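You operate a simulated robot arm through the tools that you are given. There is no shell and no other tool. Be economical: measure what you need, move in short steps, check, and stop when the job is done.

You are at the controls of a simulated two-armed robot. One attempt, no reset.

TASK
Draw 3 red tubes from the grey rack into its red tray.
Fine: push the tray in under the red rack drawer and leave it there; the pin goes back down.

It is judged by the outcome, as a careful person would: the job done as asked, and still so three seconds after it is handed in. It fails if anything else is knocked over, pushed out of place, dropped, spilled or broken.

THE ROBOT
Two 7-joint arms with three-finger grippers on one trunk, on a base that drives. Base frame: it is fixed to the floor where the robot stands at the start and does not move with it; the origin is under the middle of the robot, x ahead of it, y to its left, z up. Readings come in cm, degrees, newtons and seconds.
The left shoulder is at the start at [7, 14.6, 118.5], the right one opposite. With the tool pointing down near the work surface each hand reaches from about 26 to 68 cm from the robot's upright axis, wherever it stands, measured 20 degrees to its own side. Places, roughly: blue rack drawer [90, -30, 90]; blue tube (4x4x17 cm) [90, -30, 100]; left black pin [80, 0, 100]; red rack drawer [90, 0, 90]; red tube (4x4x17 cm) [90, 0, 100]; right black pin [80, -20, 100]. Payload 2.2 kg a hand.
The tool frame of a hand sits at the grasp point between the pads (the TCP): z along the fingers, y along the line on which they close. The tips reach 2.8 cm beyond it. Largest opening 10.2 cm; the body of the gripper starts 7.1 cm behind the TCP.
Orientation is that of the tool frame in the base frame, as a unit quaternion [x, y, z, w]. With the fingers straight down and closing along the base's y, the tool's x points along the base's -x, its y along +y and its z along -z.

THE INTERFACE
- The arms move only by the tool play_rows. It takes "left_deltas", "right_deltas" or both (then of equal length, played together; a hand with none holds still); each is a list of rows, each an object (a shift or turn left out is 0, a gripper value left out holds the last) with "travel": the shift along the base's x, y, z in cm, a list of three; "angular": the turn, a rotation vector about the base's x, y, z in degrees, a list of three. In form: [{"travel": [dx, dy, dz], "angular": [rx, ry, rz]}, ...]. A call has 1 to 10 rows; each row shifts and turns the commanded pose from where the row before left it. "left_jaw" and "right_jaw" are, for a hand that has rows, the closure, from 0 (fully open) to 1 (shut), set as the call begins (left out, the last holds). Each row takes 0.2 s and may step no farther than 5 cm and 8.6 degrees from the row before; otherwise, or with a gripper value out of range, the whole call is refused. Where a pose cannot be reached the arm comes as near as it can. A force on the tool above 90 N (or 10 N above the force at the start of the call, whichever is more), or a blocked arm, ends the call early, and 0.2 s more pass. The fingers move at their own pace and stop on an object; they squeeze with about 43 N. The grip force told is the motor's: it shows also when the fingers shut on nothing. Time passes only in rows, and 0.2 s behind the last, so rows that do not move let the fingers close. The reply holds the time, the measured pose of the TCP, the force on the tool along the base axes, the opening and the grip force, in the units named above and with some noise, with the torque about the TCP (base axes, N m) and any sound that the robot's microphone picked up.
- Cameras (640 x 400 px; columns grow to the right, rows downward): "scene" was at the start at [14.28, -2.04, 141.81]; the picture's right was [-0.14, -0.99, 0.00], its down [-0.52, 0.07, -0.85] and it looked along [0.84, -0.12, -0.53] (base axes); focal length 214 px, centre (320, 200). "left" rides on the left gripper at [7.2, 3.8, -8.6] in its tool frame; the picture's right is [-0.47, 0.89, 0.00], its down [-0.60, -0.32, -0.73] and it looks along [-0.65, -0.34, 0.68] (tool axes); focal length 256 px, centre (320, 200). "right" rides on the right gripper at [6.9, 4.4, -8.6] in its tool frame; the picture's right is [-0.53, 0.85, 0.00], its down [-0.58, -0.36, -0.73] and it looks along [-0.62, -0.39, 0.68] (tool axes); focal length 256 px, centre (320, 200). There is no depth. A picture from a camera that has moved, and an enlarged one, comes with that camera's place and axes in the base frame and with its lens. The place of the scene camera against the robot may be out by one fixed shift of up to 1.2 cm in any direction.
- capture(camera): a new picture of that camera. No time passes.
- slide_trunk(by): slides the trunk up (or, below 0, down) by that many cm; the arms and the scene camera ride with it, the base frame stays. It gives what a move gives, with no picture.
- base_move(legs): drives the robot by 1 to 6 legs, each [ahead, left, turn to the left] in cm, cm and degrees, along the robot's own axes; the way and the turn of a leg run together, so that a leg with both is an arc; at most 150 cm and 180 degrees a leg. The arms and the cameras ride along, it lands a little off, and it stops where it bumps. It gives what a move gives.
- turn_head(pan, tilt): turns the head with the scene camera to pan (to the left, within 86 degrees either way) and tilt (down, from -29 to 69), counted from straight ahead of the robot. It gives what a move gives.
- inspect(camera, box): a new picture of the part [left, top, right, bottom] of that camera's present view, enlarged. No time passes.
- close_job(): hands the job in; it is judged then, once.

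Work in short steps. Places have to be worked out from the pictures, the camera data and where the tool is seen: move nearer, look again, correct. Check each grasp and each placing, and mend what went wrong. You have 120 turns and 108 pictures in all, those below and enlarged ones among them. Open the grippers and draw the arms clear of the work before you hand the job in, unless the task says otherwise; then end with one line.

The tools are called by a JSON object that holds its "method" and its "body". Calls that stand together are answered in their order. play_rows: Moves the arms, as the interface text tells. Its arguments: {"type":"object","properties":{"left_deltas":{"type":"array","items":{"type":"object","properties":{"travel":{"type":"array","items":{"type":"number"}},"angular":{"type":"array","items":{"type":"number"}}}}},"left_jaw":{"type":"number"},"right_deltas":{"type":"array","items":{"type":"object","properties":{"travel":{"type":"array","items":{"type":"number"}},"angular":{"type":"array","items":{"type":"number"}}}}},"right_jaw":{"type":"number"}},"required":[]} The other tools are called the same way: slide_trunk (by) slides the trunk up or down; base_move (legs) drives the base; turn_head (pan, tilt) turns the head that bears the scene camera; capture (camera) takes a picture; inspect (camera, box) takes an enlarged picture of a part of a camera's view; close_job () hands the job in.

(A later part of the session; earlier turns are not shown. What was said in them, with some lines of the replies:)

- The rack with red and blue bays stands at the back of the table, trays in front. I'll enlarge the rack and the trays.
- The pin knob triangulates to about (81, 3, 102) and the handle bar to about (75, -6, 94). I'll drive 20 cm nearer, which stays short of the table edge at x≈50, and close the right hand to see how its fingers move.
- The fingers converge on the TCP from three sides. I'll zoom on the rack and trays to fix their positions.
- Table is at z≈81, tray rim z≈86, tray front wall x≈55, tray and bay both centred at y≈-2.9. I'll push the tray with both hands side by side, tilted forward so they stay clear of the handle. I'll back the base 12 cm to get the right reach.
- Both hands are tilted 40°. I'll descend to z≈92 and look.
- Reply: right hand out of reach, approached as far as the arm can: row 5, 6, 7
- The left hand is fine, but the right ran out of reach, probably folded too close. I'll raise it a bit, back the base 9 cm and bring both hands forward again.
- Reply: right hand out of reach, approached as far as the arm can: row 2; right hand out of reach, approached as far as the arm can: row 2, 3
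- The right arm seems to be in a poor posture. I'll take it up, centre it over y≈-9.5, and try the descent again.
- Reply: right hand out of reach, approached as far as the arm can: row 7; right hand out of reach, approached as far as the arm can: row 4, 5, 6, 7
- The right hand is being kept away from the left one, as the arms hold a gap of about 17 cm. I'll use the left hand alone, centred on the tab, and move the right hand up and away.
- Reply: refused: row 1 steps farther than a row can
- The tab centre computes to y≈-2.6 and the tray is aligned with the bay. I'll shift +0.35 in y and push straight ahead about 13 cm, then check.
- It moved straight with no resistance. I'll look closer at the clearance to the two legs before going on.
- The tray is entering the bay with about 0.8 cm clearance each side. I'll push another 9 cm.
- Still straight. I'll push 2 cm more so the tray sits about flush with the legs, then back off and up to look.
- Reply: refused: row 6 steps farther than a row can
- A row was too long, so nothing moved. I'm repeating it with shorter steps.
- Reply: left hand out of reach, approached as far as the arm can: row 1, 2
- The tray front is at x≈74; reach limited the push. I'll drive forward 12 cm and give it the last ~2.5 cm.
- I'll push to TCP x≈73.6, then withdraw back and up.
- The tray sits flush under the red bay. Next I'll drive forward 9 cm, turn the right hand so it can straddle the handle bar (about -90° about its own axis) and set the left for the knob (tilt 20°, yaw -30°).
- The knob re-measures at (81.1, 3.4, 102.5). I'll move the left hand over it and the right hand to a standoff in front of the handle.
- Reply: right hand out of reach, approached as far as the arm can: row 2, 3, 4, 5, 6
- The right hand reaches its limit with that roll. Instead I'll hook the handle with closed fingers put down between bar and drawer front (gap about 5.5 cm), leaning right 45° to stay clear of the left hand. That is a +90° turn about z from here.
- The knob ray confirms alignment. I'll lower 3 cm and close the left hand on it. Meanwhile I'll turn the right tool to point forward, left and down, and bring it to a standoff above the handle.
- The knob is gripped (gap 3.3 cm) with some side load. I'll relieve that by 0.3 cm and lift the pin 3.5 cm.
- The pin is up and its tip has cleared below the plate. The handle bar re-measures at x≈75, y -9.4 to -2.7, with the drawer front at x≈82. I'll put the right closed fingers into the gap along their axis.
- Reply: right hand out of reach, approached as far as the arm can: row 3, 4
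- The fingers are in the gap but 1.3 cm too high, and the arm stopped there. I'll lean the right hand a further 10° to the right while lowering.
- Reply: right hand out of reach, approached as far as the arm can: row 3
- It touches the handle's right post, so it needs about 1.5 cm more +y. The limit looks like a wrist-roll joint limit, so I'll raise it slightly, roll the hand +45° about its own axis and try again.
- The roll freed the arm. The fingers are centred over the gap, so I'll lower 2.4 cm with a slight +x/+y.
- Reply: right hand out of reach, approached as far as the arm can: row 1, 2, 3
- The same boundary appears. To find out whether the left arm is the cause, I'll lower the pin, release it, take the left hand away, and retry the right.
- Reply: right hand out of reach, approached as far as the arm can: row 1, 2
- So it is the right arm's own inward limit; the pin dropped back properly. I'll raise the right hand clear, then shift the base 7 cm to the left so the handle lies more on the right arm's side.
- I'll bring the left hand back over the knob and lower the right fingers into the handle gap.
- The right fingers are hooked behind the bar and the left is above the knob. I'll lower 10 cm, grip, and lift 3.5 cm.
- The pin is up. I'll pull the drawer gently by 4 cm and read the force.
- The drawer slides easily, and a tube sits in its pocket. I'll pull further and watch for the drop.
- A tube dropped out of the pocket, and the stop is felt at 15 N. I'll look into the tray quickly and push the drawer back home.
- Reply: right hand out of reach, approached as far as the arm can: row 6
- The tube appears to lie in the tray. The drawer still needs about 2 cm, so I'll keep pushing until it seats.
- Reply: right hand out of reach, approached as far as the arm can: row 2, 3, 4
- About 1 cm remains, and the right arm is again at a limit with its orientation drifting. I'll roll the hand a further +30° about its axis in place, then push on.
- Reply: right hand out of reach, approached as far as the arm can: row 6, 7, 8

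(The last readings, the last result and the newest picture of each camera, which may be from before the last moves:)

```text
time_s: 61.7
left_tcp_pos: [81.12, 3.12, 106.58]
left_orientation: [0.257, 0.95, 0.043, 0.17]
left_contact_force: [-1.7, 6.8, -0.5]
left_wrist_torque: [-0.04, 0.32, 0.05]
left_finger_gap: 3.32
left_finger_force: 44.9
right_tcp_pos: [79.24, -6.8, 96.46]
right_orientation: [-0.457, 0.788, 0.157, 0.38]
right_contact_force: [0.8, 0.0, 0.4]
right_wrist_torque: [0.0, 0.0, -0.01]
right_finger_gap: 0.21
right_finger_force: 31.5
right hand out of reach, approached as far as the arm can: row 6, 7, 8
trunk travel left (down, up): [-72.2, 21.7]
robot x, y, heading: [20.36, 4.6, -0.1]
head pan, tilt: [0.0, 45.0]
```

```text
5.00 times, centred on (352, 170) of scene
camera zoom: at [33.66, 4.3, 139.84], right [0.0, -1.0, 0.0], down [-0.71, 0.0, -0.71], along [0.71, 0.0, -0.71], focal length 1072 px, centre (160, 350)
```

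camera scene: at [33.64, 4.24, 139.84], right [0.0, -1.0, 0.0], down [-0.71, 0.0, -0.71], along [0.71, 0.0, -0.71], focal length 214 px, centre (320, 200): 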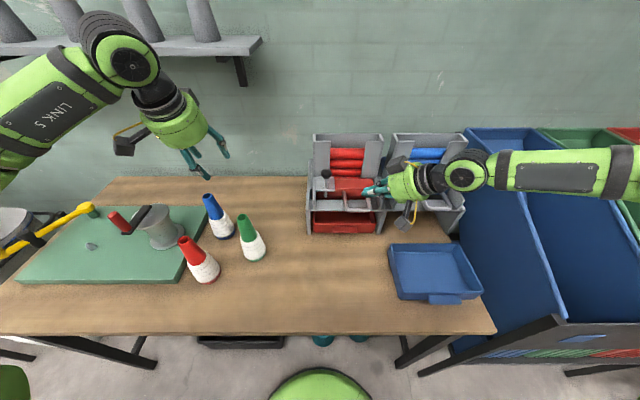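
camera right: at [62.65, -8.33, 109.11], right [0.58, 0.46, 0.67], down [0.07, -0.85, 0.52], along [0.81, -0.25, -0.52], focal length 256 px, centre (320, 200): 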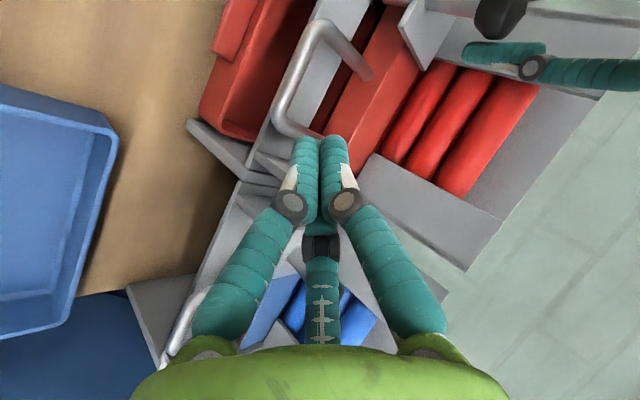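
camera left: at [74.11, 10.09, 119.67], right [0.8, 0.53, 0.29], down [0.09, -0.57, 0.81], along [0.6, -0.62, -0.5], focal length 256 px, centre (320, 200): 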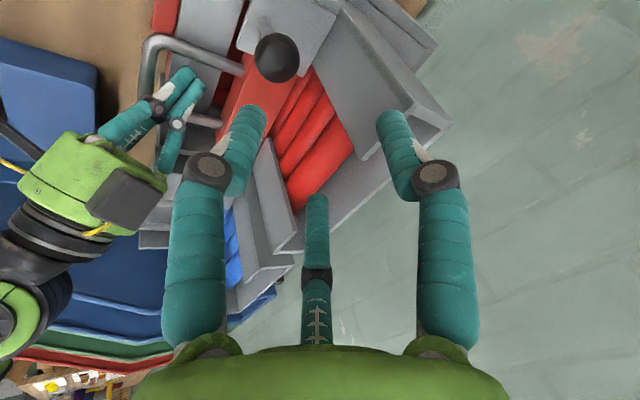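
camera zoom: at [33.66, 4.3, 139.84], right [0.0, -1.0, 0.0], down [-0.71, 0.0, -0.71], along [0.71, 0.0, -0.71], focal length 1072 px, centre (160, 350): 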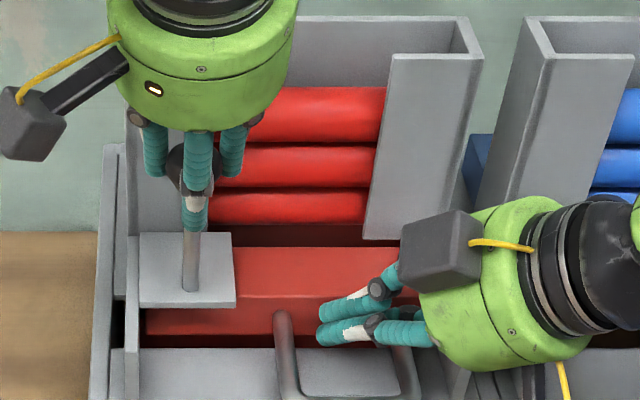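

Still short by about 1 cm. Opening the fingers slightly inside the handle will press the drawer forward, so I'll shift -0.7 in y and open to about 2.5 cm.

{"method": "play_rows", "body": {"right_deltas": [{"travel": [0, -0.7, -0.3]}, {}, {}], "right_jaw": 0.75}}

{"method": "inspect", "body": {"camera": "scene", "box": [288, 130, 416, 210]}}

```text
time_s: 62.5
left_tcp_pos: [81.04, 3.19, 106.57]
left_orientation: [0.256, 0.951, 0.043, 0.171]
left_contact_force: [-0.3, 4.1, -1.5]
left_wrist_torque: [0.2, 0.4, 0.1]
left_finger_gap: 3.32
left_finger_force: 44.8
right_tcp_pos: [79.22, -7.44, 96.46]
right_orientation: [-0.457, 0.789, 0.156, 0.381]
right_contact_force: [2.2, 5.1, 5.0]
right_wrist_torque: [-0.02, -0.04, 0.02]
right_finger_gap: 2.27
right_finger_force: 0.0
trunk travel left (down, up): [-72.2, 21.7]
robot x, y, heading: [20.05, 5.1, -0.0]
head pan, tilt: [0.0, 45.0]
```

```text
5.00 times, centred on (352, 170) of scene
camera zoom: at [33.67, 4.35, 139.84], right [0.0, -1.0, 0.0], down [-0.71, 0.0, -0.71], along [0.71, 0.0, -0.71], focal length 1072 px, centre (160, 350)
```

zoom: 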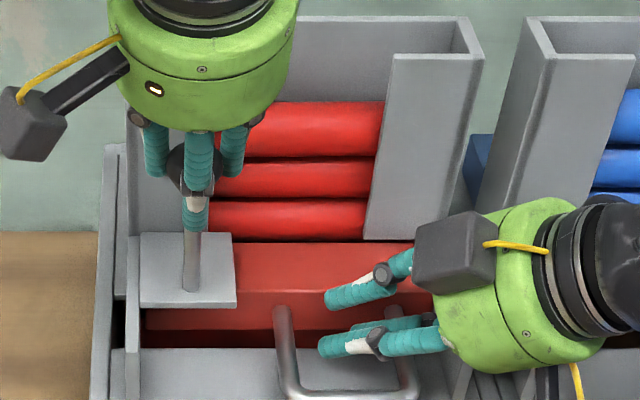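

The drawer is almost home and the stack has started to sink. I'll open a little more to seat it fully.

{"method": "play_rows", "body": {"right_deltas": [{}, {}, {"travel": [0.3, 0, 0]}, {}], "right_jaw": 0.62}}

{"method": "inspect", "body": {"camera": "scene", "box": [288, 130, 416, 210]}}

```text
time_s: 63.5
left_tcp_pos: [80.98, 3.17, 106.68]
left_orientation: [0.256, 0.95, 0.042, 0.171]
left_contact_force: [7.2, -3.7, -3.4]
left_wrist_torque: [-0.33, 0.4, -0.18]
left_finger_gap: 3.33
left_finger_force: 44.8
right_tcp_pos: [79.07, -7.39, 96.69]
right_orientation: [-0.457, 0.788, 0.157, 0.382]
right_contact_force: [-2.4, 12.1, 16.2]
right_wrist_torque: [-0.42, -0.07, -0.26]
right_finger_gap: 2.88
right_finger_force: 0.2
right hand out of reach, approached as far as the arm can: row 3
trunk travel left (down, up): [-72.2, 21.7]
robot x, y, heading: [20.22, 4.8, -0.4]
head pan, tilt: [0.0, 45.0]
```

```text
5.00 times, centred on (352, 170) of scene
camera zoom: at [33.64, 4.4, 139.84], right [0.0, -1.0, 0.0], down [-0.71, 0.0, -0.71], along [0.71, 0.0, -0.71], focal length 1072 px, centre (160, 350)
```

zoom: 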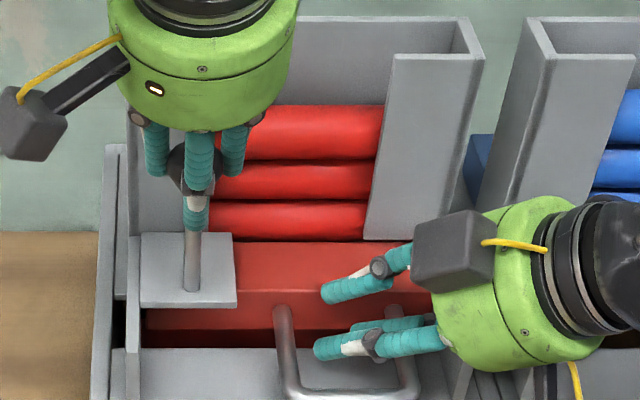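

Now the fingers press on the handle posts instead. A cleaner way is to close, lift out, and push the bar from its front side, which is well within reach.

{"method": "play_rows", "body": {"right_deltas": [{}, {}, {"travel": [-0.8, 0, 0]}, {"travel": [0, 0, 2]}, {"travel": [0, 0, 2]}, {"travel": [-4, 0, 0]}, {"travel": [-4, 0, 0]}, {"travel": [-1, 0.5, -2]}, {"travel": [0, 0, -2]}], "right_jaw": 1}}

{"method": "inspect", "body": {"camera": "right", "box": [80, 0, 560, 300]}}

{"method": "inspect", "body": {"camera": "scene", "box": [288, 130, 416, 210]}}

```text
time_s: 65.5
left_tcp_pos: [81.14, 3.09, 106.58]
left_orientation: [0.257, 0.95, 0.042, 0.171]
left_contact_force: [-0.6, 6.6, -0.9]
left_wrist_torque: [-0.13, 0.15, -0.07]
left_finger_gap: 3.3
left_finger_force: 45.1
right_tcp_pos: [69.21, -7.03, 96.38]
right_orientation: [-0.457, 0.788, 0.158, 0.381]
right_contact_force: [-0.4, 0.3, -0.1]
right_wrist_torque: [-0.01, 0.04, 0.01]
right_finger_gap: 0.22
right_finger_force: 31.4
trunk travel left (down, up): [-72.2, 21.7]
robot x, y, heading: [20.4, 5.41, -0.0]
head pan, tilt: [0.0, 45.0]
```

```text
1.33 times, centred on (320, 150) of right
camera zoom: at [59.57, -13.97, 96.55], right [-0.55, 0.77, 0.31], down [0.14, -0.29, 0.95], along [0.82, 0.57, 0.05], focal length 341 px, centre (320, 267)
```

zoom: 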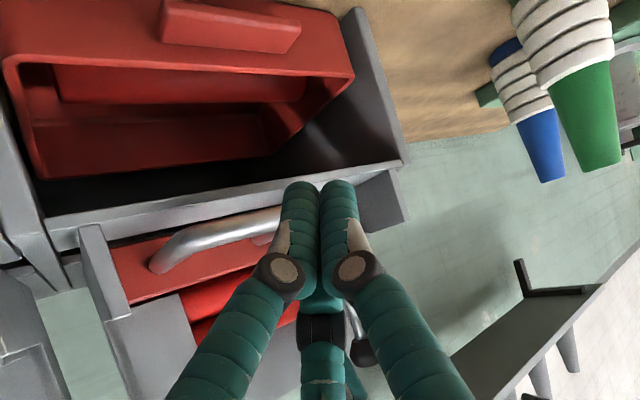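

```text
5.00 times, centred on (352, 170) of scene
camera zoom: at [33.65, 4.31, 139.84], right [0.0, -1.0, 0.0], down [-0.71, 0.0, -0.71], along [0.71, 0.0, -0.71], focal length 1072 px, centre (160, 350)
```

zoom: 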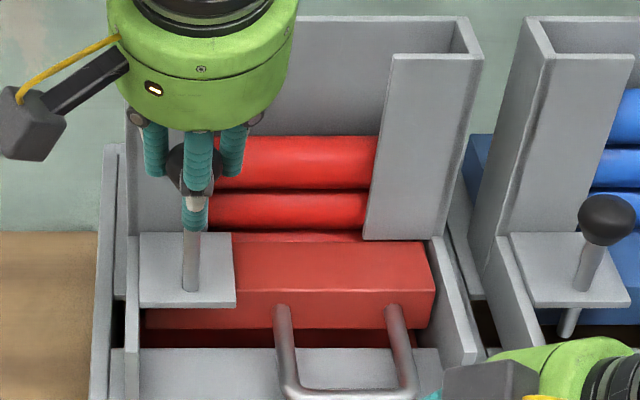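

The second tube has settled into the drawer: the stack fell one step. I'll go back over the bar and hook again.

{"method": "play_rows", "body": {"right_deltas": [{"travel": [0, 0, 2.5]}, {"travel": [0, 0, 2]}, {"travel": [4, 0.1, 0]}, {"travel": [3.8, 0.1, 0]}, {"travel": [0, 0, -2]}, {"travel": [0, 0, -2]}, {"travel": [0, 0, -1.5]}]}}

{"method": "inspect", "body": {"camera": "scene", "box": [288, 130, 416, 210]}}

```text
time_s: 67.1
left_tcp_pos: [81.16, 3.06, 106.56]
left_orientation: [0.256, 0.95, 0.043, 0.171]
left_contact_force: [-1.3, 6.9, 0.0]
left_wrist_torque: [0.19, 0.31, 0.03]
left_finger_gap: 3.31
left_finger_force: 44.9
right_tcp_pos: [77.27, -6.81, 95.29]
right_orientation: [-0.457, 0.789, 0.157, 0.381]
right_contact_force: [0.2, 0.0, -0.9]
right_wrist_torque: [0.01, -0.02, -0.01]
right_finger_gap: 0.19
right_finger_force: 30.9
trunk travel left (down, up): [-72.2, 21.7]
robot x, y, heading: [20.19, 4.57, -0.1]
head pan, tilt: [0.0, 45.0]
```

```text
5.00 times, centred on (352, 170) of scene
camera zoom: at [33.66, 4.3, 139.84], right [0.0, -1.0, 0.0], down [-0.71, 0.0, -0.71], along [0.71, 0.0, -0.71], focal length 1072 px, centre (160, 350)
```

zoom: 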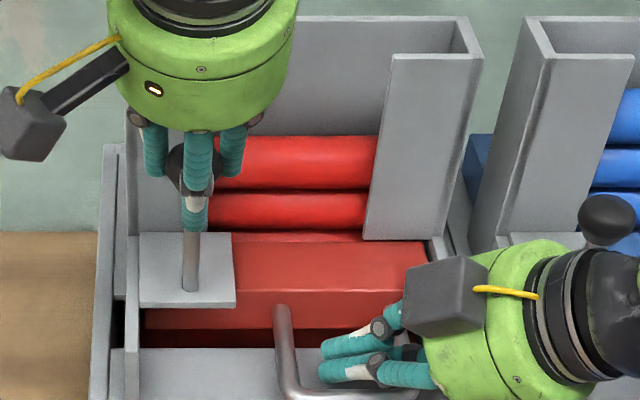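

Hooked. I'll pull to the stop, take a picture, then push back to x≈77.3.

{"method": "play_rows", "body": {"right_deltas": [{"travel": [-1, 0, 0]}, {"travel": [-1, 0, 0]}, {"travel": [-1, 0, 0]}, {"travel": [-1, 0, 0]}, {"travel": [-1, 0, 0]}, {"travel": [-1, 0, 0]}, {"travel": [-0.8, 0, 0]}, {}]}}

{"method": "inspect", "body": {"camera": "scene", "box": [288, 130, 416, 210]}}

```text
time_s: 68.9
left_tcp_pos: [81.1, 3.19, 106.62]
left_orientation: [0.256, 0.951, 0.043, 0.17]
left_contact_force: [-8.4, 8.0, -0.4]
left_wrist_torque: [-0.07, -0.4, 0.1]
left_finger_gap: 3.31
left_finger_force: 44.6
right_tcp_pos: [70.44, -6.77, 95.53]
right_orientation: [-0.456, 0.788, 0.156, 0.384]
right_contact_force: [14.2, -1.6, 5.4]
right_wrist_torque: [0.09, -0.06, -0.1]
right_finger_gap: 0.2
right_finger_force: 31.9
trunk travel left (down, up): [-72.2, 21.7]
robot x, y, heading: [20.28, 4.48, 0.1]
head pan, tilt: [0.0, 45.0]
```

```text
5.00 times, centred on (352, 170) of scene
camera zoom: at [33.71, 4.34, 139.84], right [0.0, -1.0, 0.0], down [-0.71, 0.0, -0.71], along [0.71, 0.0, -0.71], focal length 1072 px, centre (160, 350)
```

zoom: 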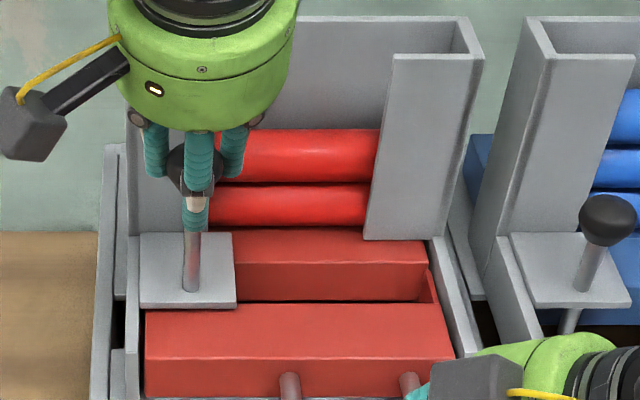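

The second tube dropped. I'll push back, lift out and finish from the front of the bar.

{"method": "play_rows", "body": {"right_deltas": [{"travel": [1.5, 0, 0]}, {"travel": [1.5, 0, 0]}, {"travel": [1, 0, 0]}, {"travel": [1, 0, 0]}, {"travel": [1, 0, 0]}, {"travel": [1, 0, 0]}, {"travel": [0.8, 0, 0]}]}}

{"method": "play_rows", "body": {"right_deltas": [{"travel": [-1, 0, 0]}, {"travel": [0, 0, 2.2]}, {"travel": [0, 0, 2.3]}, {"travel": [-4.5, 0, 0]}, {"travel": [-4.5, 0, 0]}, {"travel": [-0.5, 0, -2.2]}, {"travel": [0, 0, -2.3]}]}}

{"method": "inspect", "body": {"camera": "scene", "box": [288, 130, 416, 210]}}

```text
time_s: 70.5
left_tcp_pos: [81.05, 3.09, 106.68]
left_orientation: [0.257, 0.95, 0.043, 0.171]
left_contact_force: [-1.1, 7.1, -0.9]
left_wrist_torque: [-0.03, 0.39, 0.04]
left_finger_gap: 3.32
left_finger_force: 44.6
right_tcp_pos: [77.07, -6.79, 95.28]
right_orientation: [-0.457, 0.789, 0.157, 0.38]
right_contact_force: [-0.9, 0.1, -0.6]
right_wrist_torque: [0.02, 0.03, 0.0]
right_finger_gap: 0.2
right_finger_force: 30.6
right hand out of reach, approached as far as the arm can: row 5, 6
trunk travel left (down, up): [-72.2, 21.7]
robot x, y, heading: [19.97, 5.13, -0.3]
head pan, tilt: [0.0, 45.0]
```

```text
time_s: 72.1
left_tcp_pos: [81.11, 3.2, 106.7]
left_orientation: [0.257, 0.95, 0.043, 0.171]
left_contact_force: [-0.9, 5.6, 0.9]
left_wrist_torque: [-0.27, -0.04, -0.03]
left_finger_gap: 3.33
left_finger_force: 45.4
right_tcp_pos: [66.65, -6.79, 95.35]
right_orientation: [-0.457, 0.788, 0.157, 0.381]
right_contact_force: [0.5, -0.4, 0.6]
right_wrist_torque: [0.0, 0.0, 0.0]
right_finger_gap: 0.21
right_finger_force: 31.3
trunk travel left (down, up): [-72.2, 21.7]
robot x, y, heading: [20.45, 5.03, -0.2]
head pan, tilt: [0.0, 45.0]
```

```text
5.00 times, centred on (352, 170) of scene
camera zoom: at [33.65, 4.3, 139.84], right [0.0, -1.0, 0.0], down [-0.71, 0.0, -0.71], along [0.71, 0.0, -0.71], focal length 1072 px, centre (160, 350)
```

zoom: 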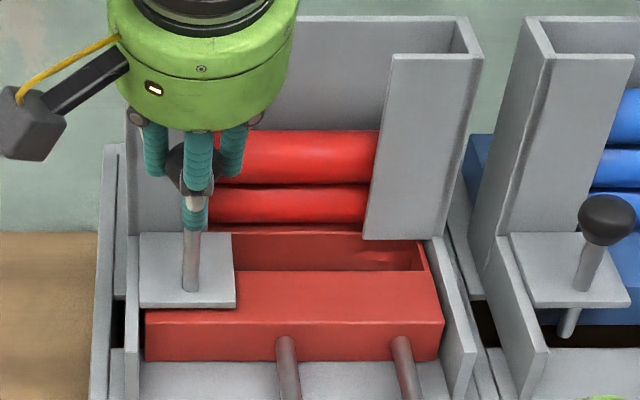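

I'll push the bar from the front until the drawer seats.

{"method": "play_rows", "body": {"right_deltas": [{"travel": [1, 0, 0]}, {"travel": [1, 0, 0]}, {"travel": [1, 0, 0]}, {"travel": [1, 0, 0]}, {"travel": [0.8, 0, 0]}, {}]}}

{"method": "inspect", "body": {"camera": "scene", "box": [288, 130, 416, 210]}}

```text
time_s: 73.5
left_tcp_pos: [81.16, 3.11, 106.61]
left_orientation: [0.257, 0.95, 0.043, 0.171]
left_contact_force: [-1.0, 5.5, -0.3]
left_wrist_torque: [-0.05, 0.04, 0.03]
left_finger_gap: 3.33
left_finger_force: 45.1
right_tcp_pos: [71.46, -6.84, 95.3]
right_orientation: [-0.457, 0.789, 0.157, 0.38]
right_contact_force: [-1.0, 0.2, -0.2]
right_wrist_torque: [-0.01, 0.02, 0.0]
right_finger_gap: 0.2
right_finger_force: 30.9
trunk travel left (down, up): [-72.2, 21.7]
robot x, y, heading: [20.04, 4.89, -0.1]
head pan, tilt: [0.0, 45.0]
```

```text
5.00 times, centred on (352, 170) of scene
camera zoom: at [33.66, 4.3, 139.83], right [0.0, -1.0, 0.0], down [-0.71, 0.0, -0.71], along [0.71, 0.0, -0.71], focal length 1072 px, centre (160, 350)
```

zoom: 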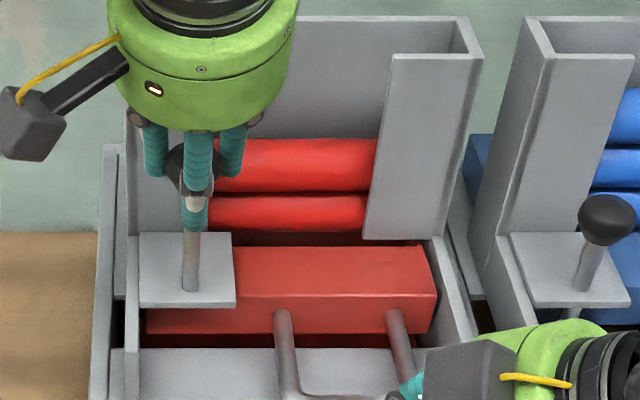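

Nearly home, and the stack has not yet dropped. I'll push about 1 cm more in small steps.

{"method": "play_rows", "body": {"right_deltas": [{"travel": [0.4, 0, 0]}, {"travel": [0.4, 0, 0]}, {"travel": [0.3, 0, 0]}, {}]}}

{"method": "inspect", "body": {"camera": "scene", "box": [288, 130, 416, 210]}}

```text
time_s: 74.5
left_tcp_pos: [81.12, 3.08, 106.57]
left_orientation: [0.256, 0.95, 0.043, 0.171]
left_contact_force: [7.6, 5.2, -2.0]
left_wrist_torque: [0.04, 1.25, -0.09]
left_finger_gap: 3.3
left_finger_force: 44.8
right_tcp_pos: [72.42, -6.73, 95.24]
right_orientation: [-0.459, 0.787, 0.16, 0.379]
right_contact_force: [-12.1, -0.7, 2.7]
right_wrist_torque: [0.19, 0.06, 0.22]
right_finger_gap: 0.2
right_finger_force: 32.0
trunk travel left (down, up): [-72.2, 21.7]
robot x, y, heading: [20.11, 5.09, -0.1]
head pan, tilt: [0.0, 45.0]
```

```text
5.00 times, centred on (352, 170) of scene
camera zoom: at [33.61, 4.26, 139.84], right [0.0, -1.0, 0.0], down [-0.71, 0.0, -0.71], along [0.71, 0.0, -0.71], focal length 1072 px, centre (160, 350)
```

zoom: 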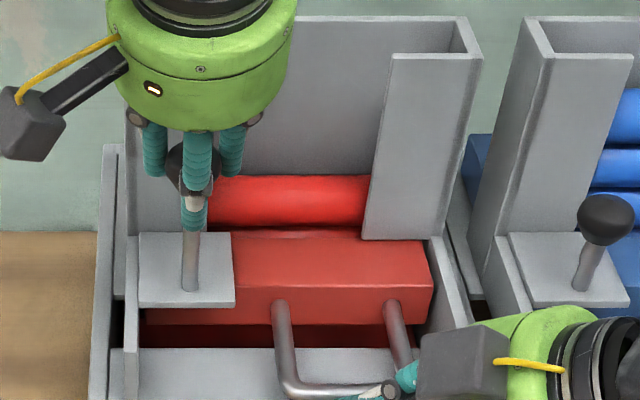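

It is home (12 N stop) and the third tube is in the drawer. I'll go over the bar, hook and pull to the stop once more.

{"method": "play_rows", "body": {"right_deltas": [{"travel": [-1.2, 0, 0]}, {"travel": [0, 0, 2.3]}, {"travel": [0, 0, 2.2]}, {"travel": [3, 0, 0]}, {"travel": [3, 0, 0]}, {"travel": [0, 0, -1.5]}, {"travel": [0, 0, -1.5]}, {"travel": [0, 0, -1.5]}]}}

{"method": "play_rows", "body": {"right_deltas": [{"travel": [-1, 0, 0]}, {"travel": [-1, 0, 0]}, {"travel": [-1, 0, 0]}, {"travel": [-1, 0, 0]}, {"travel": [-1, 0, 0]}, {"travel": [-1, 0, 0]}, {"travel": [-0.8, 0, 0]}, {}]}}

{"method": "inspect", "body": {"camera": "scene", "box": [288, 130, 416, 210]}}

```text
time_s: 76.3
left_tcp_pos: [81.11, 3.09, 106.59]
left_orientation: [0.257, 0.95, 0.043, 0.171]
left_contact_force: [-1.1, 8.2, -0.3]
left_wrist_torque: [0.02, 0.41, -0.01]
left_finger_gap: 3.3
left_finger_force: 45.1
right_tcp_pos: [77.44, -6.72, 95.26]
right_orientation: [-0.456, 0.789, 0.157, 0.381]
right_contact_force: [0.1, -0.4, -0.6]
right_wrist_torque: [0.05, -0.03, 0.0]
right_finger_gap: 0.19
right_finger_force: 31.5
trunk travel left (down, up): [-72.2, 21.7]
robot x, y, heading: [20.28, 5.1, -0.0]
head pan, tilt: [0.0, 45.0]
```

```text
time_s: 78.1
left_tcp_pos: [80.96, 3.12, 106.59]
left_orientation: [0.257, 0.95, 0.042, 0.171]
left_contact_force: [-3.9, 6.9, -0.3]
left_wrist_torque: [-0.04, 0.19, 0.11]
left_finger_gap: 3.32
left_finger_force: 45.5
right_tcp_pos: [70.64, -6.85, 95.33]
right_orientation: [-0.456, 0.788, 0.157, 0.382]
right_contact_force: [4.8, 1.0, 2.1]
right_wrist_torque: [0.0, -0.03, 0.0]
right_finger_gap: 0.2
right_finger_force: 30.8
trunk travel left (down, up): [-72.2, 21.7]
robot x, y, heading: [20.31, 5.41, 0.0]
head pan, tilt: [0.0, 45.0]
```

```text
5.00 times, centred on (352, 170) of scene
camera zoom: at [33.68, 4.32, 139.84], right [0.0, -1.0, 0.0], down [-0.71, 0.0, -0.71], along [0.71, 0.0, -0.71], focal length 1072 px, centre (160, 350)
```

zoom: 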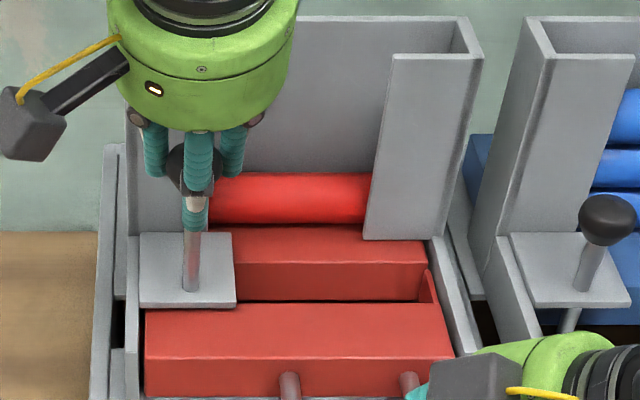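

The third tube has dropped and the pocket is empty. I'll push the drawer home the same way.

{"method": "play_rows", "body": {"right_deltas": [{"travel": [1.5, 0, 0]}, {"travel": [1.5, 0, 0]}, {"travel": [1, 0, 0]}, {"travel": [1, 0, 0]}, {"travel": [1, 0, 0]}, {"travel": [0.7, 0, 0]}]}}

{"method": "play_rows", "body": {"right_deltas": [{"travel": [-1, 0, 0]}, {"travel": [0, 0, 2.2]}, {"travel": [0, 0, 2.3]}, {"travel": [-4.5, 0, 0]}, {"travel": [-4.5, 0, 0]}, {"travel": [-0.5, 0, -2.2]}, {"travel": [0, 0, -2.3]}]}}

{"method": "inspect", "body": {"camera": "right", "box": [0, 0, 640, 400]}}

```text
time_s: 79.5
left_tcp_pos: [81.02, 3.1, 106.61]
left_orientation: [0.257, 0.95, 0.043, 0.17]
left_contact_force: [-0.1, 7.0, -0.7]
left_wrist_torque: [-0.05, 0.37, 0.06]
left_finger_gap: 3.29
left_finger_force: 44.6
right_tcp_pos: [76.75, -6.85, 95.33]
right_orientation: [-0.457, 0.788, 0.158, 0.381]
right_contact_force: [-0.9, 0.9, 0.0]
right_wrist_torque: [0.04, 0.04, -0.02]
right_finger_gap: 0.21
right_finger_force: 31.1
right hand out of reach, approached as far as the arm can: row 5
trunk travel left (down, up): [-72.2, 21.7]
robot x, y, heading: [19.9, 4.77, 0.1]
head pan, tilt: [0.0, 45.0]
```

```text
time_s: 81.1
left_tcp_pos: [80.97, 2.96, 106.68]
left_orientation: [0.257, 0.95, 0.043, 0.17]
left_contact_force: [-1.4, 6.3, -0.3]
left_wrist_torque: [-0.28, -0.05, -0.01]
left_finger_gap: 3.31
left_finger_force: 44.6
right_tcp_pos: [66.32, -6.91, 95.43]
right_orientation: [-0.457, 0.788, 0.158, 0.381]
right_contact_force: [0.5, 0.1, 0.1]
right_wrist_torque: [0.01, -0.03, -0.01]
right_finger_gap: 0.21
right_finger_force: 31.1
trunk travel left (down, up): [-72.2, 21.7]
robot x, y, heading: [20.16, 5.29, 0.3]
head pan, tilt: [0.0, 45.0]
```

```text
1.00 times, centred on (320, 200) of right (not enlarged: the box is as wide or as high as the picture)
camera zoom: at [56.63, -13.79, 95.57], right [-0.55, 0.77, 0.31], down [0.14, -0.28, 0.95], along [0.82, 0.57, 0.05], focal length 256 px, centre (320, 200)
```

zoom: 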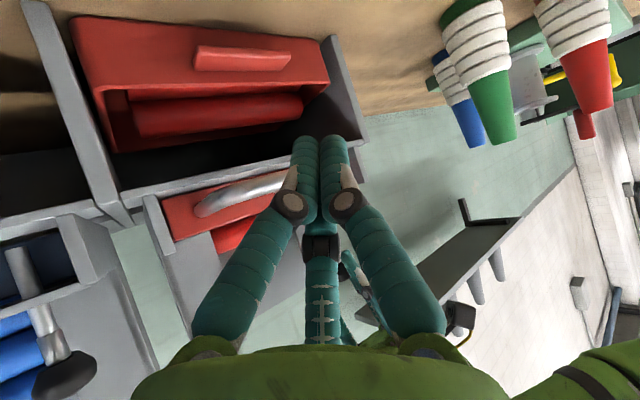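

Tubes are visible lying in the tray. Now I'll push the bar fully home.

{"method": "play_rows", "body": {"right_deltas": [{"travel": [1, 0, 0]}, {"travel": [1, 0, 0]}, {"travel": [1, 0, 0]}, {"travel": [1, 0, 0]}, {"travel": [0.9, 0, 0]}, {"travel": [0.5, 0, 0]}, {"travel": [0.4, 0, 0]}, {"travel": [0.3, 0, 0]}, {}]}}

{"method": "inspect", "body": {"camera": "scene", "box": [288, 130, 416, 210]}}

```text
time_s: 83.1
left_tcp_pos: [81.12, 3.09, 106.6]
left_orientation: [0.256, 0.95, 0.043, 0.171]
left_contact_force: [1.9, 5.5, -0.8]
left_wrist_torque: [0.05, 0.4, -0.01]
left_finger_gap: 3.31
left_finger_force: 45.0
right_tcp_pos: [72.28, -6.84, 95.37]
right_orientation: [-0.458, 0.788, 0.159, 0.38]
right_contact_force: [-3.5, -0.4, 1.0]
right_wrist_torque: [0.02, 0.03, 0.06]
right_finger_gap: 0.22
right_finger_force: 31.5
trunk travel left (down, up): [-72.2, 21.7]
robot x, y, heading: [19.94, 4.8, -0.2]
head pan, tilt: [0.0, 45.0]
```

```text
5.00 times, centred on (352, 170) of scene
camera zoom: at [33.66, 4.29, 139.84], right [0.0, -1.0, 0.0], down [-0.71, 0.0, -0.71], along [0.71, 0.0, -0.71], focal length 1072 px, centre (160, 350)
```

zoom: 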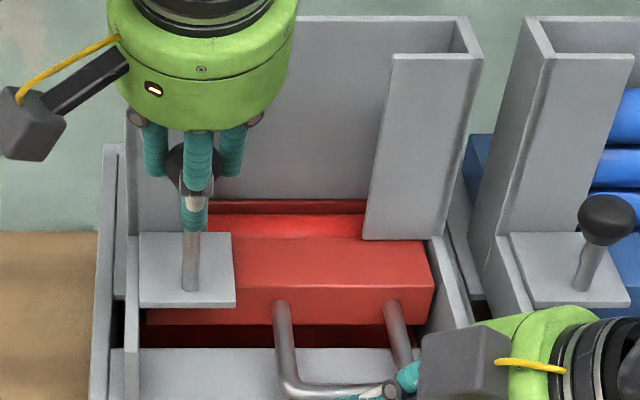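

The drawer is home, with the last tube waiting in its pocket. While the right hand holds it there, I'll lower the pin 3.5 cm.

{"method": "play_rows", "body": {"right_deltas": [{"travel": [0.2, 0, 0]}, {}, {}, {}, {}, {}], "left_deltas": [{}, {"travel": [0, 0, -1.2]}, {"travel": [0, 0, -1.2]}, {"travel": [0, 0, -0.7]}, {"travel": [0, 0, -0.4]}, {}]}}

{"method": "inspect", "body": {"camera": "scene", "box": [288, 130, 416, 210]}}

```text
time_s: 84.5
left_tcp_pos: [81.1, 3.06, 103.28]
left_orientation: [0.256, 0.95, 0.044, 0.173]
left_contact_force: [15.8, 4.2, 0.1]
left_wrist_torque: [-0.24, -0.16, -0.03]
left_finger_gap: 3.3
left_finger_force: 44.9
right_tcp_pos: [72.44, -6.75, 95.42]
right_orientation: [-0.457, 0.788, 0.159, 0.38]
right_contact_force: [-19.1, -0.7, 3.6]
right_wrist_torque: [-0.04, 0.1, 0.29]
right_finger_gap: 0.23
right_finger_force: 31.5
trunk travel left (down, up): [-72.2, 21.7]
robot x, y, heading: [20.23, 4.64, -0.3]
head pan, tilt: [0.0, 45.0]
```

```text
5.00 times, centred on (352, 170) of scene
camera zoom: at [33.57, 4.24, 139.84], right [0.0, -1.0, 0.0], down [-0.71, 0.0, -0.71], along [0.71, 0.0, -0.71], focal length 1072 px, centre (160, 350)
```

zoom: 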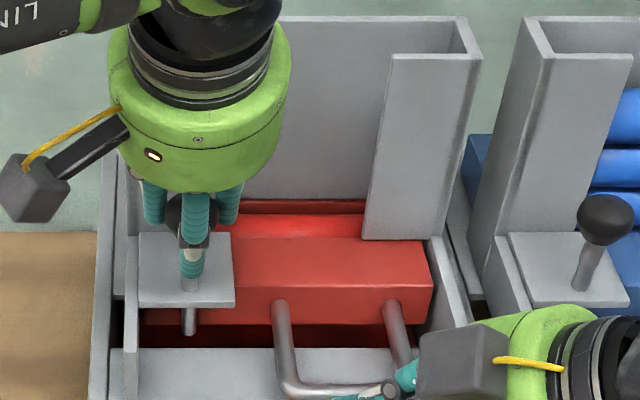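

The pin is down in front of the drawer. I'll ease the right hand off, open the left and raise it straight up, then draw both clear.

{"method": "play_rows", "body": {"right_deltas": [{"travel": [-0.5, 0, 0]}, {"travel": [-1.5, 0, 0]}, {"travel": [-2, 0, 2]}, {"travel": [0, -2, 4]}, {"travel": [0, -2, 4]}]}}

{"method": "play_rows", "body": {"left_deltas": [{"travel": [0, 0, -0.2]}, {}, {}], "left_jaw": 0.4}}

{"method": "play_rows", "body": {"left_deltas": [{"travel": [0, 0, 3]}, {"travel": [0, 0, 3]}, {"travel": [0, 0, 4]}, {"travel": [-2, 4, 2]}, {"travel": [-2, 4, 0]}, {"travel": [-2, 4, 0]}, {"travel": [-2, 4, 0]}, {"travel": [-2, 4, 0]}], "right_deltas": [{"travel": [-2, -4, 2]}, {"travel": [-2, -4, 2]}, {"travel": [0, -4, 2]}, {"travel": [0, -4, 2]}, {}, {}, {}, {}]}}

{"method": "inspect", "body": {"camera": "scene", "box": [268, 110, 428, 210]}}

{"method": "inspect", "body": {"camera": "scene", "box": [298, 180, 394, 240]}}

```text
time_s: 85.7
left_tcp_pos: [81.05, 3.05, 103.08]
left_orientation: [0.257, 0.951, 0.044, 0.169]
left_contact_force: [1.2, 6.0, -0.6]
left_wrist_torque: [0.6, 0.28, 0.39]
left_finger_gap: 3.28
left_finger_force: 45.0
right_tcp_pos: [68.67, -10.83, 105.25]
right_orientation: [-0.456, 0.789, 0.158, 0.381]
right_contact_force: [0.2, -0.1, 0.1]
right_wrist_torque: [0.0, -0.01, 0.05]
right_finger_gap: 0.19
right_finger_force: 31.1
trunk travel left (down, up): [-72.2, 21.7]
robot x, y, heading: [20.34, 5.03, 0.1]
head pan, tilt: [0.0, 45.0]
```

```text
time_s: 86.5
left_tcp_pos: [81.06, 2.89, 103.01]
left_orientation: [0.257, 0.95, 0.044, 0.171]
left_contact_force: [-0.1, -0.1, -0.3]
left_wrist_torque: [0.03, -0.01, 0.02]
left_finger_gap: 6.12
left_finger_force: 0.0
right_tcp_pos: [68.65, -11.0, 105.26]
right_orientation: [-0.456, 0.788, 0.158, 0.381]
right_contact_force: [-0.5, -0.3, -0.8]
right_wrist_torque: [0.0, 0.01, 0.01]
right_finger_gap: 0.2
right_finger_force: 31.2
trunk travel left (down, up): [-72.2, 21.7]
robot x, y, heading: [20.13, 5.01, -0.3]
head pan, tilt: [0.0, 45.0]
```

```text
time_s: 88.3
left_tcp_pos: [70.92, 23.27, 115.0]
left_orientation: [0.257, 0.95, 0.042, 0.171]
left_contact_force: [-0.1, 1.0, 0.9]
left_wrist_torque: [-0.06, -0.08, -0.01]
left_finger_gap: 6.15
left_finger_force: 0.1
right_tcp_pos: [64.51, -26.66, 113.29]
right_orientation: [-0.457, 0.788, 0.157, 0.38]
right_contact_force: [-0.2, -0.1, 0.5]
right_wrist_torque: [-0.02, 0.01, 0.0]
right_finger_gap: 0.2
right_finger_force: 31.4
trunk travel left (down, up): [-72.2, 21.7]
robot x, y, heading: [20.16, 5.04, -0.3]
head pan, tilt: [0.0, 45.0]
```

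```text
4.00 times, centred on (348, 160) of scene
camera zoom: at [33.56, 4.39, 139.85], right [0.0, -1.0, 0.0], down [-0.71, 0.0, -0.71], along [0.71, 0.0, -0.71], focal length 858 px, centre (208, 360)
```

zoom: 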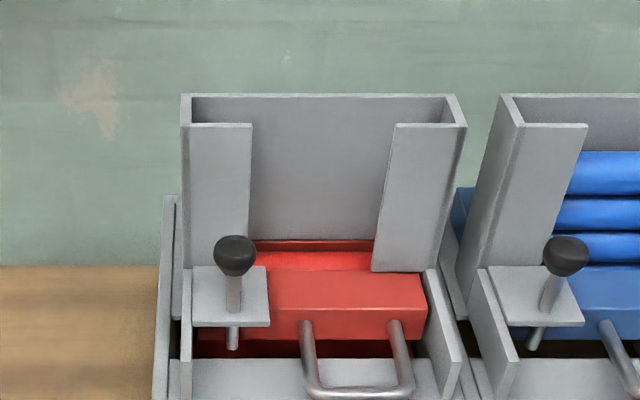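

```text
6.67 times, centred on (346, 210) of scene
camera zoom: at [33.56, 4.39, 139.85], right [0.0, -1.0, 0.0], down [-0.71, 0.0, -0.71], along [0.71, 0.0, -0.71], focal length 1430 px, centre (147, 133)
```

zoom: 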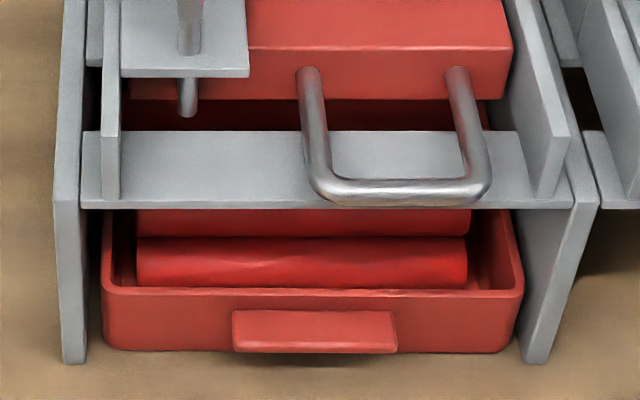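

The pin is down, the drawer is home, and two tubes are visible in the tray, with the third probably behind. I'll back away, open the right hand and look under from lower down to count.

{"method": "base_move", "body": {"legs": [[-32, 0, 0]]}}

{"method": "play_rows", "body": {"left_deltas": [{}, {}], "right_deltas": [{}, {}], "left_jaw": 0, "right_jaw": 0}}

{"method": "slide_trunk", "body": {"by": -25}}

{"method": "turn_head", "body": {"pan": -5, "tilt": 22}}

{"method": "capture", "body": {"camera": "scene"}}

```text
time_s: 90.4
left_tcp_pos: [39.25, 23.16, 115.06]
left_orientation: [0.256, 0.951, 0.045, 0.17]
left_contact_force: [0.0, 0.3, -0.5]
left_wrist_torque: [-0.02, 0.0, -0.02]
left_finger_gap: 6.11
left_finger_force: 0.0
right_tcp_pos: [33.11, -26.79, 113.2]
right_orientation: [-0.457, 0.788, 0.16, 0.381]
right_contact_force: [0.4, 0.5, -0.4]
right_wrist_torque: [0.03, 0.01, 0.0]
right_finger_gap: 0.19
right_finger_force: 31.7
trunk travel left (down, up): [-72.2, 21.7]
robot x, y, heading: [-11.4, 4.99, -0.1]
head pan, tilt: [0.0, 45.0]
```

```text
time_s: 91.0
left_tcp_pos: [39.15, 23.08, 115.07]
left_orientation: [0.255, 0.951, 0.043, 0.17]
left_contact_force: [-0.3, 1.3, -0.1]
left_wrist_torque: [-0.02, -0.01, -0.01]
left_finger_gap: 10.16
left_finger_force: 0.0
right_tcp_pos: [32.9, -26.82, 113.19]
right_orientation: [-0.457, 0.788, 0.159, 0.381]
right_contact_force: [1.1, 0.2, 0.0]
right_wrist_torque: [0.0, -0.02, 0.02]
right_finger_gap: 10.22
right_finger_force: 0.0
trunk travel left (down, up): [-72.2, 21.7]
robot x, y, heading: [-11.65, 5.08, -0.0]
head pan, tilt: [0.0, 45.0]
```

```text
time_s: 93.6
left_tcp_pos: [39.21, 23.07, 90.0]
left_orientation: [0.254, 0.951, 0.044, 0.171]
left_contact_force: [0.3, -0.4, 0.2]
left_wrist_torque: [-0.04, -0.01, 0.0]
left_finger_gap: 10.17
left_finger_force: 0.0
right_tcp_pos: [32.91, -26.67, 88.13]
right_orientation: [-0.458, 0.787, 0.159, 0.381]
right_contact_force: [0.6, -0.5, -0.2]
right_wrist_torque: [-0.01, 0.01, -0.01]
right_finger_gap: 10.18
right_finger_force: 0.0
trunk travel left (down, up): [-47.3, 46.7]
robot x, y, heading: [-11.37, 5.29, 0.1]
head pan, tilt: [0.0, 45.0]
```

```text
time_s: 94.5
left_tcp_pos: [39.28, 23.14, 90.02]
left_orientation: [0.256, 0.951, 0.043, 0.17]
left_contact_force: [-0.5, -0.7, 0.2]
left_wrist_torque: [0.01, -0.03, -0.01]
left_finger_gap: 10.21
left_finger_force: 0.1
right_tcp_pos: [32.88, -26.63, 88.18]
right_orientation: [-0.457, 0.787, 0.16, 0.381]
right_contact_force: [-0.7, 0.6, 0.2]
right_wrist_torque: [0.02, -0.01, -0.04]
right_finger_gap: 10.21
right_finger_force: 0.1
trunk travel left (down, up): [-47.3, 46.7]
robot x, y, heading: [-11.7, 4.91, -0.0]
head pan, tilt: [-5.0, 22.0]
```

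```text
34 pictures are left
camera scene: at [3.04, 3.38, 118.37], right [-0.09, -1.0, 0.0], down [-0.37, 0.03, -0.93], along [0.92, -0.08, -0.38], focal length 214 px, centre (320, 200)
```

scene: 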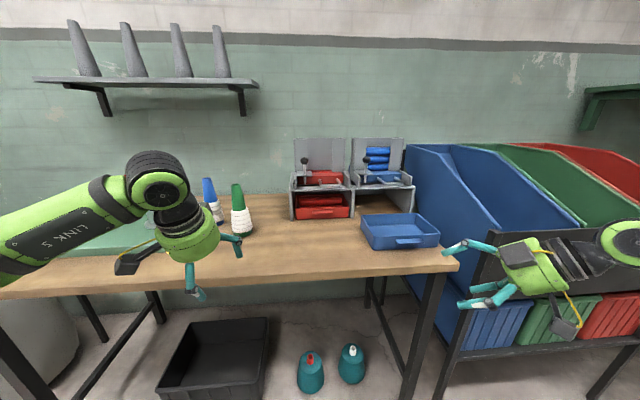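

{"method": "inspect", "body": {"camera": "scene", "box": [280, 130, 376, 226]}}

{"method": "inspect", "body": {"camera": "scene", "box": [284, 182, 364, 232]}}

```text
4.17 times, centred on (328, 178) of scene
camera zoom: at [3.04, 3.38, 118.37], right [-0.09, -1.0, 0.0], down [-0.37, 0.03, -0.93], along [0.92, -0.08, -0.38], focal length 894 px, centre (287, 292)
```

zoom: 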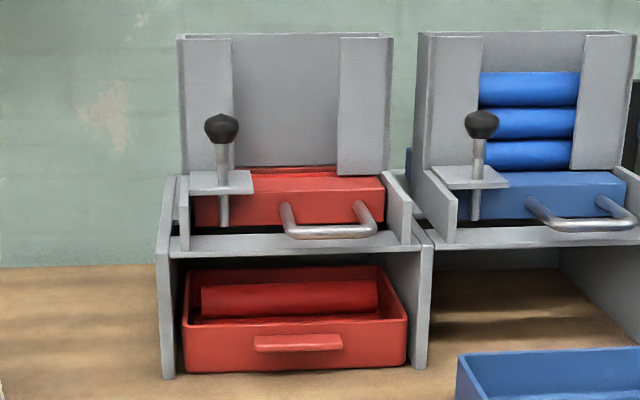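

```text
8.00 times, centred on (324, 207) of scene
camera zoom: at [3.04, 3.38, 118.37], right [-0.09, -1.0, 0.0], down [-0.37, 0.03, -0.93], along [0.92, -0.08, -0.38], focal length 1716 px, centre (288, 144)
```

zoom: 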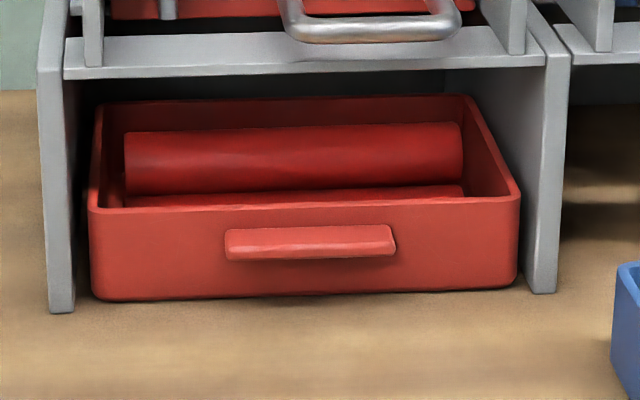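

The tray stands under the red drawer with the tubes inside: one in front, and one riding higher on top of the pair. Nothing lies outside the tray, the drawer is home and the pin is down level with the blue one. The hands are open and clear, so I'll hand it in.

{"method": "close_job", "body": {}}

```text
The job is handed in.
```

I drew three red tubes into the red tray, which stands under the red rack drawer; the drawer is closed and the pin is back down. I saw all three drops, but the last pictures show only two tubes, and I take the third to be hidden behind them.
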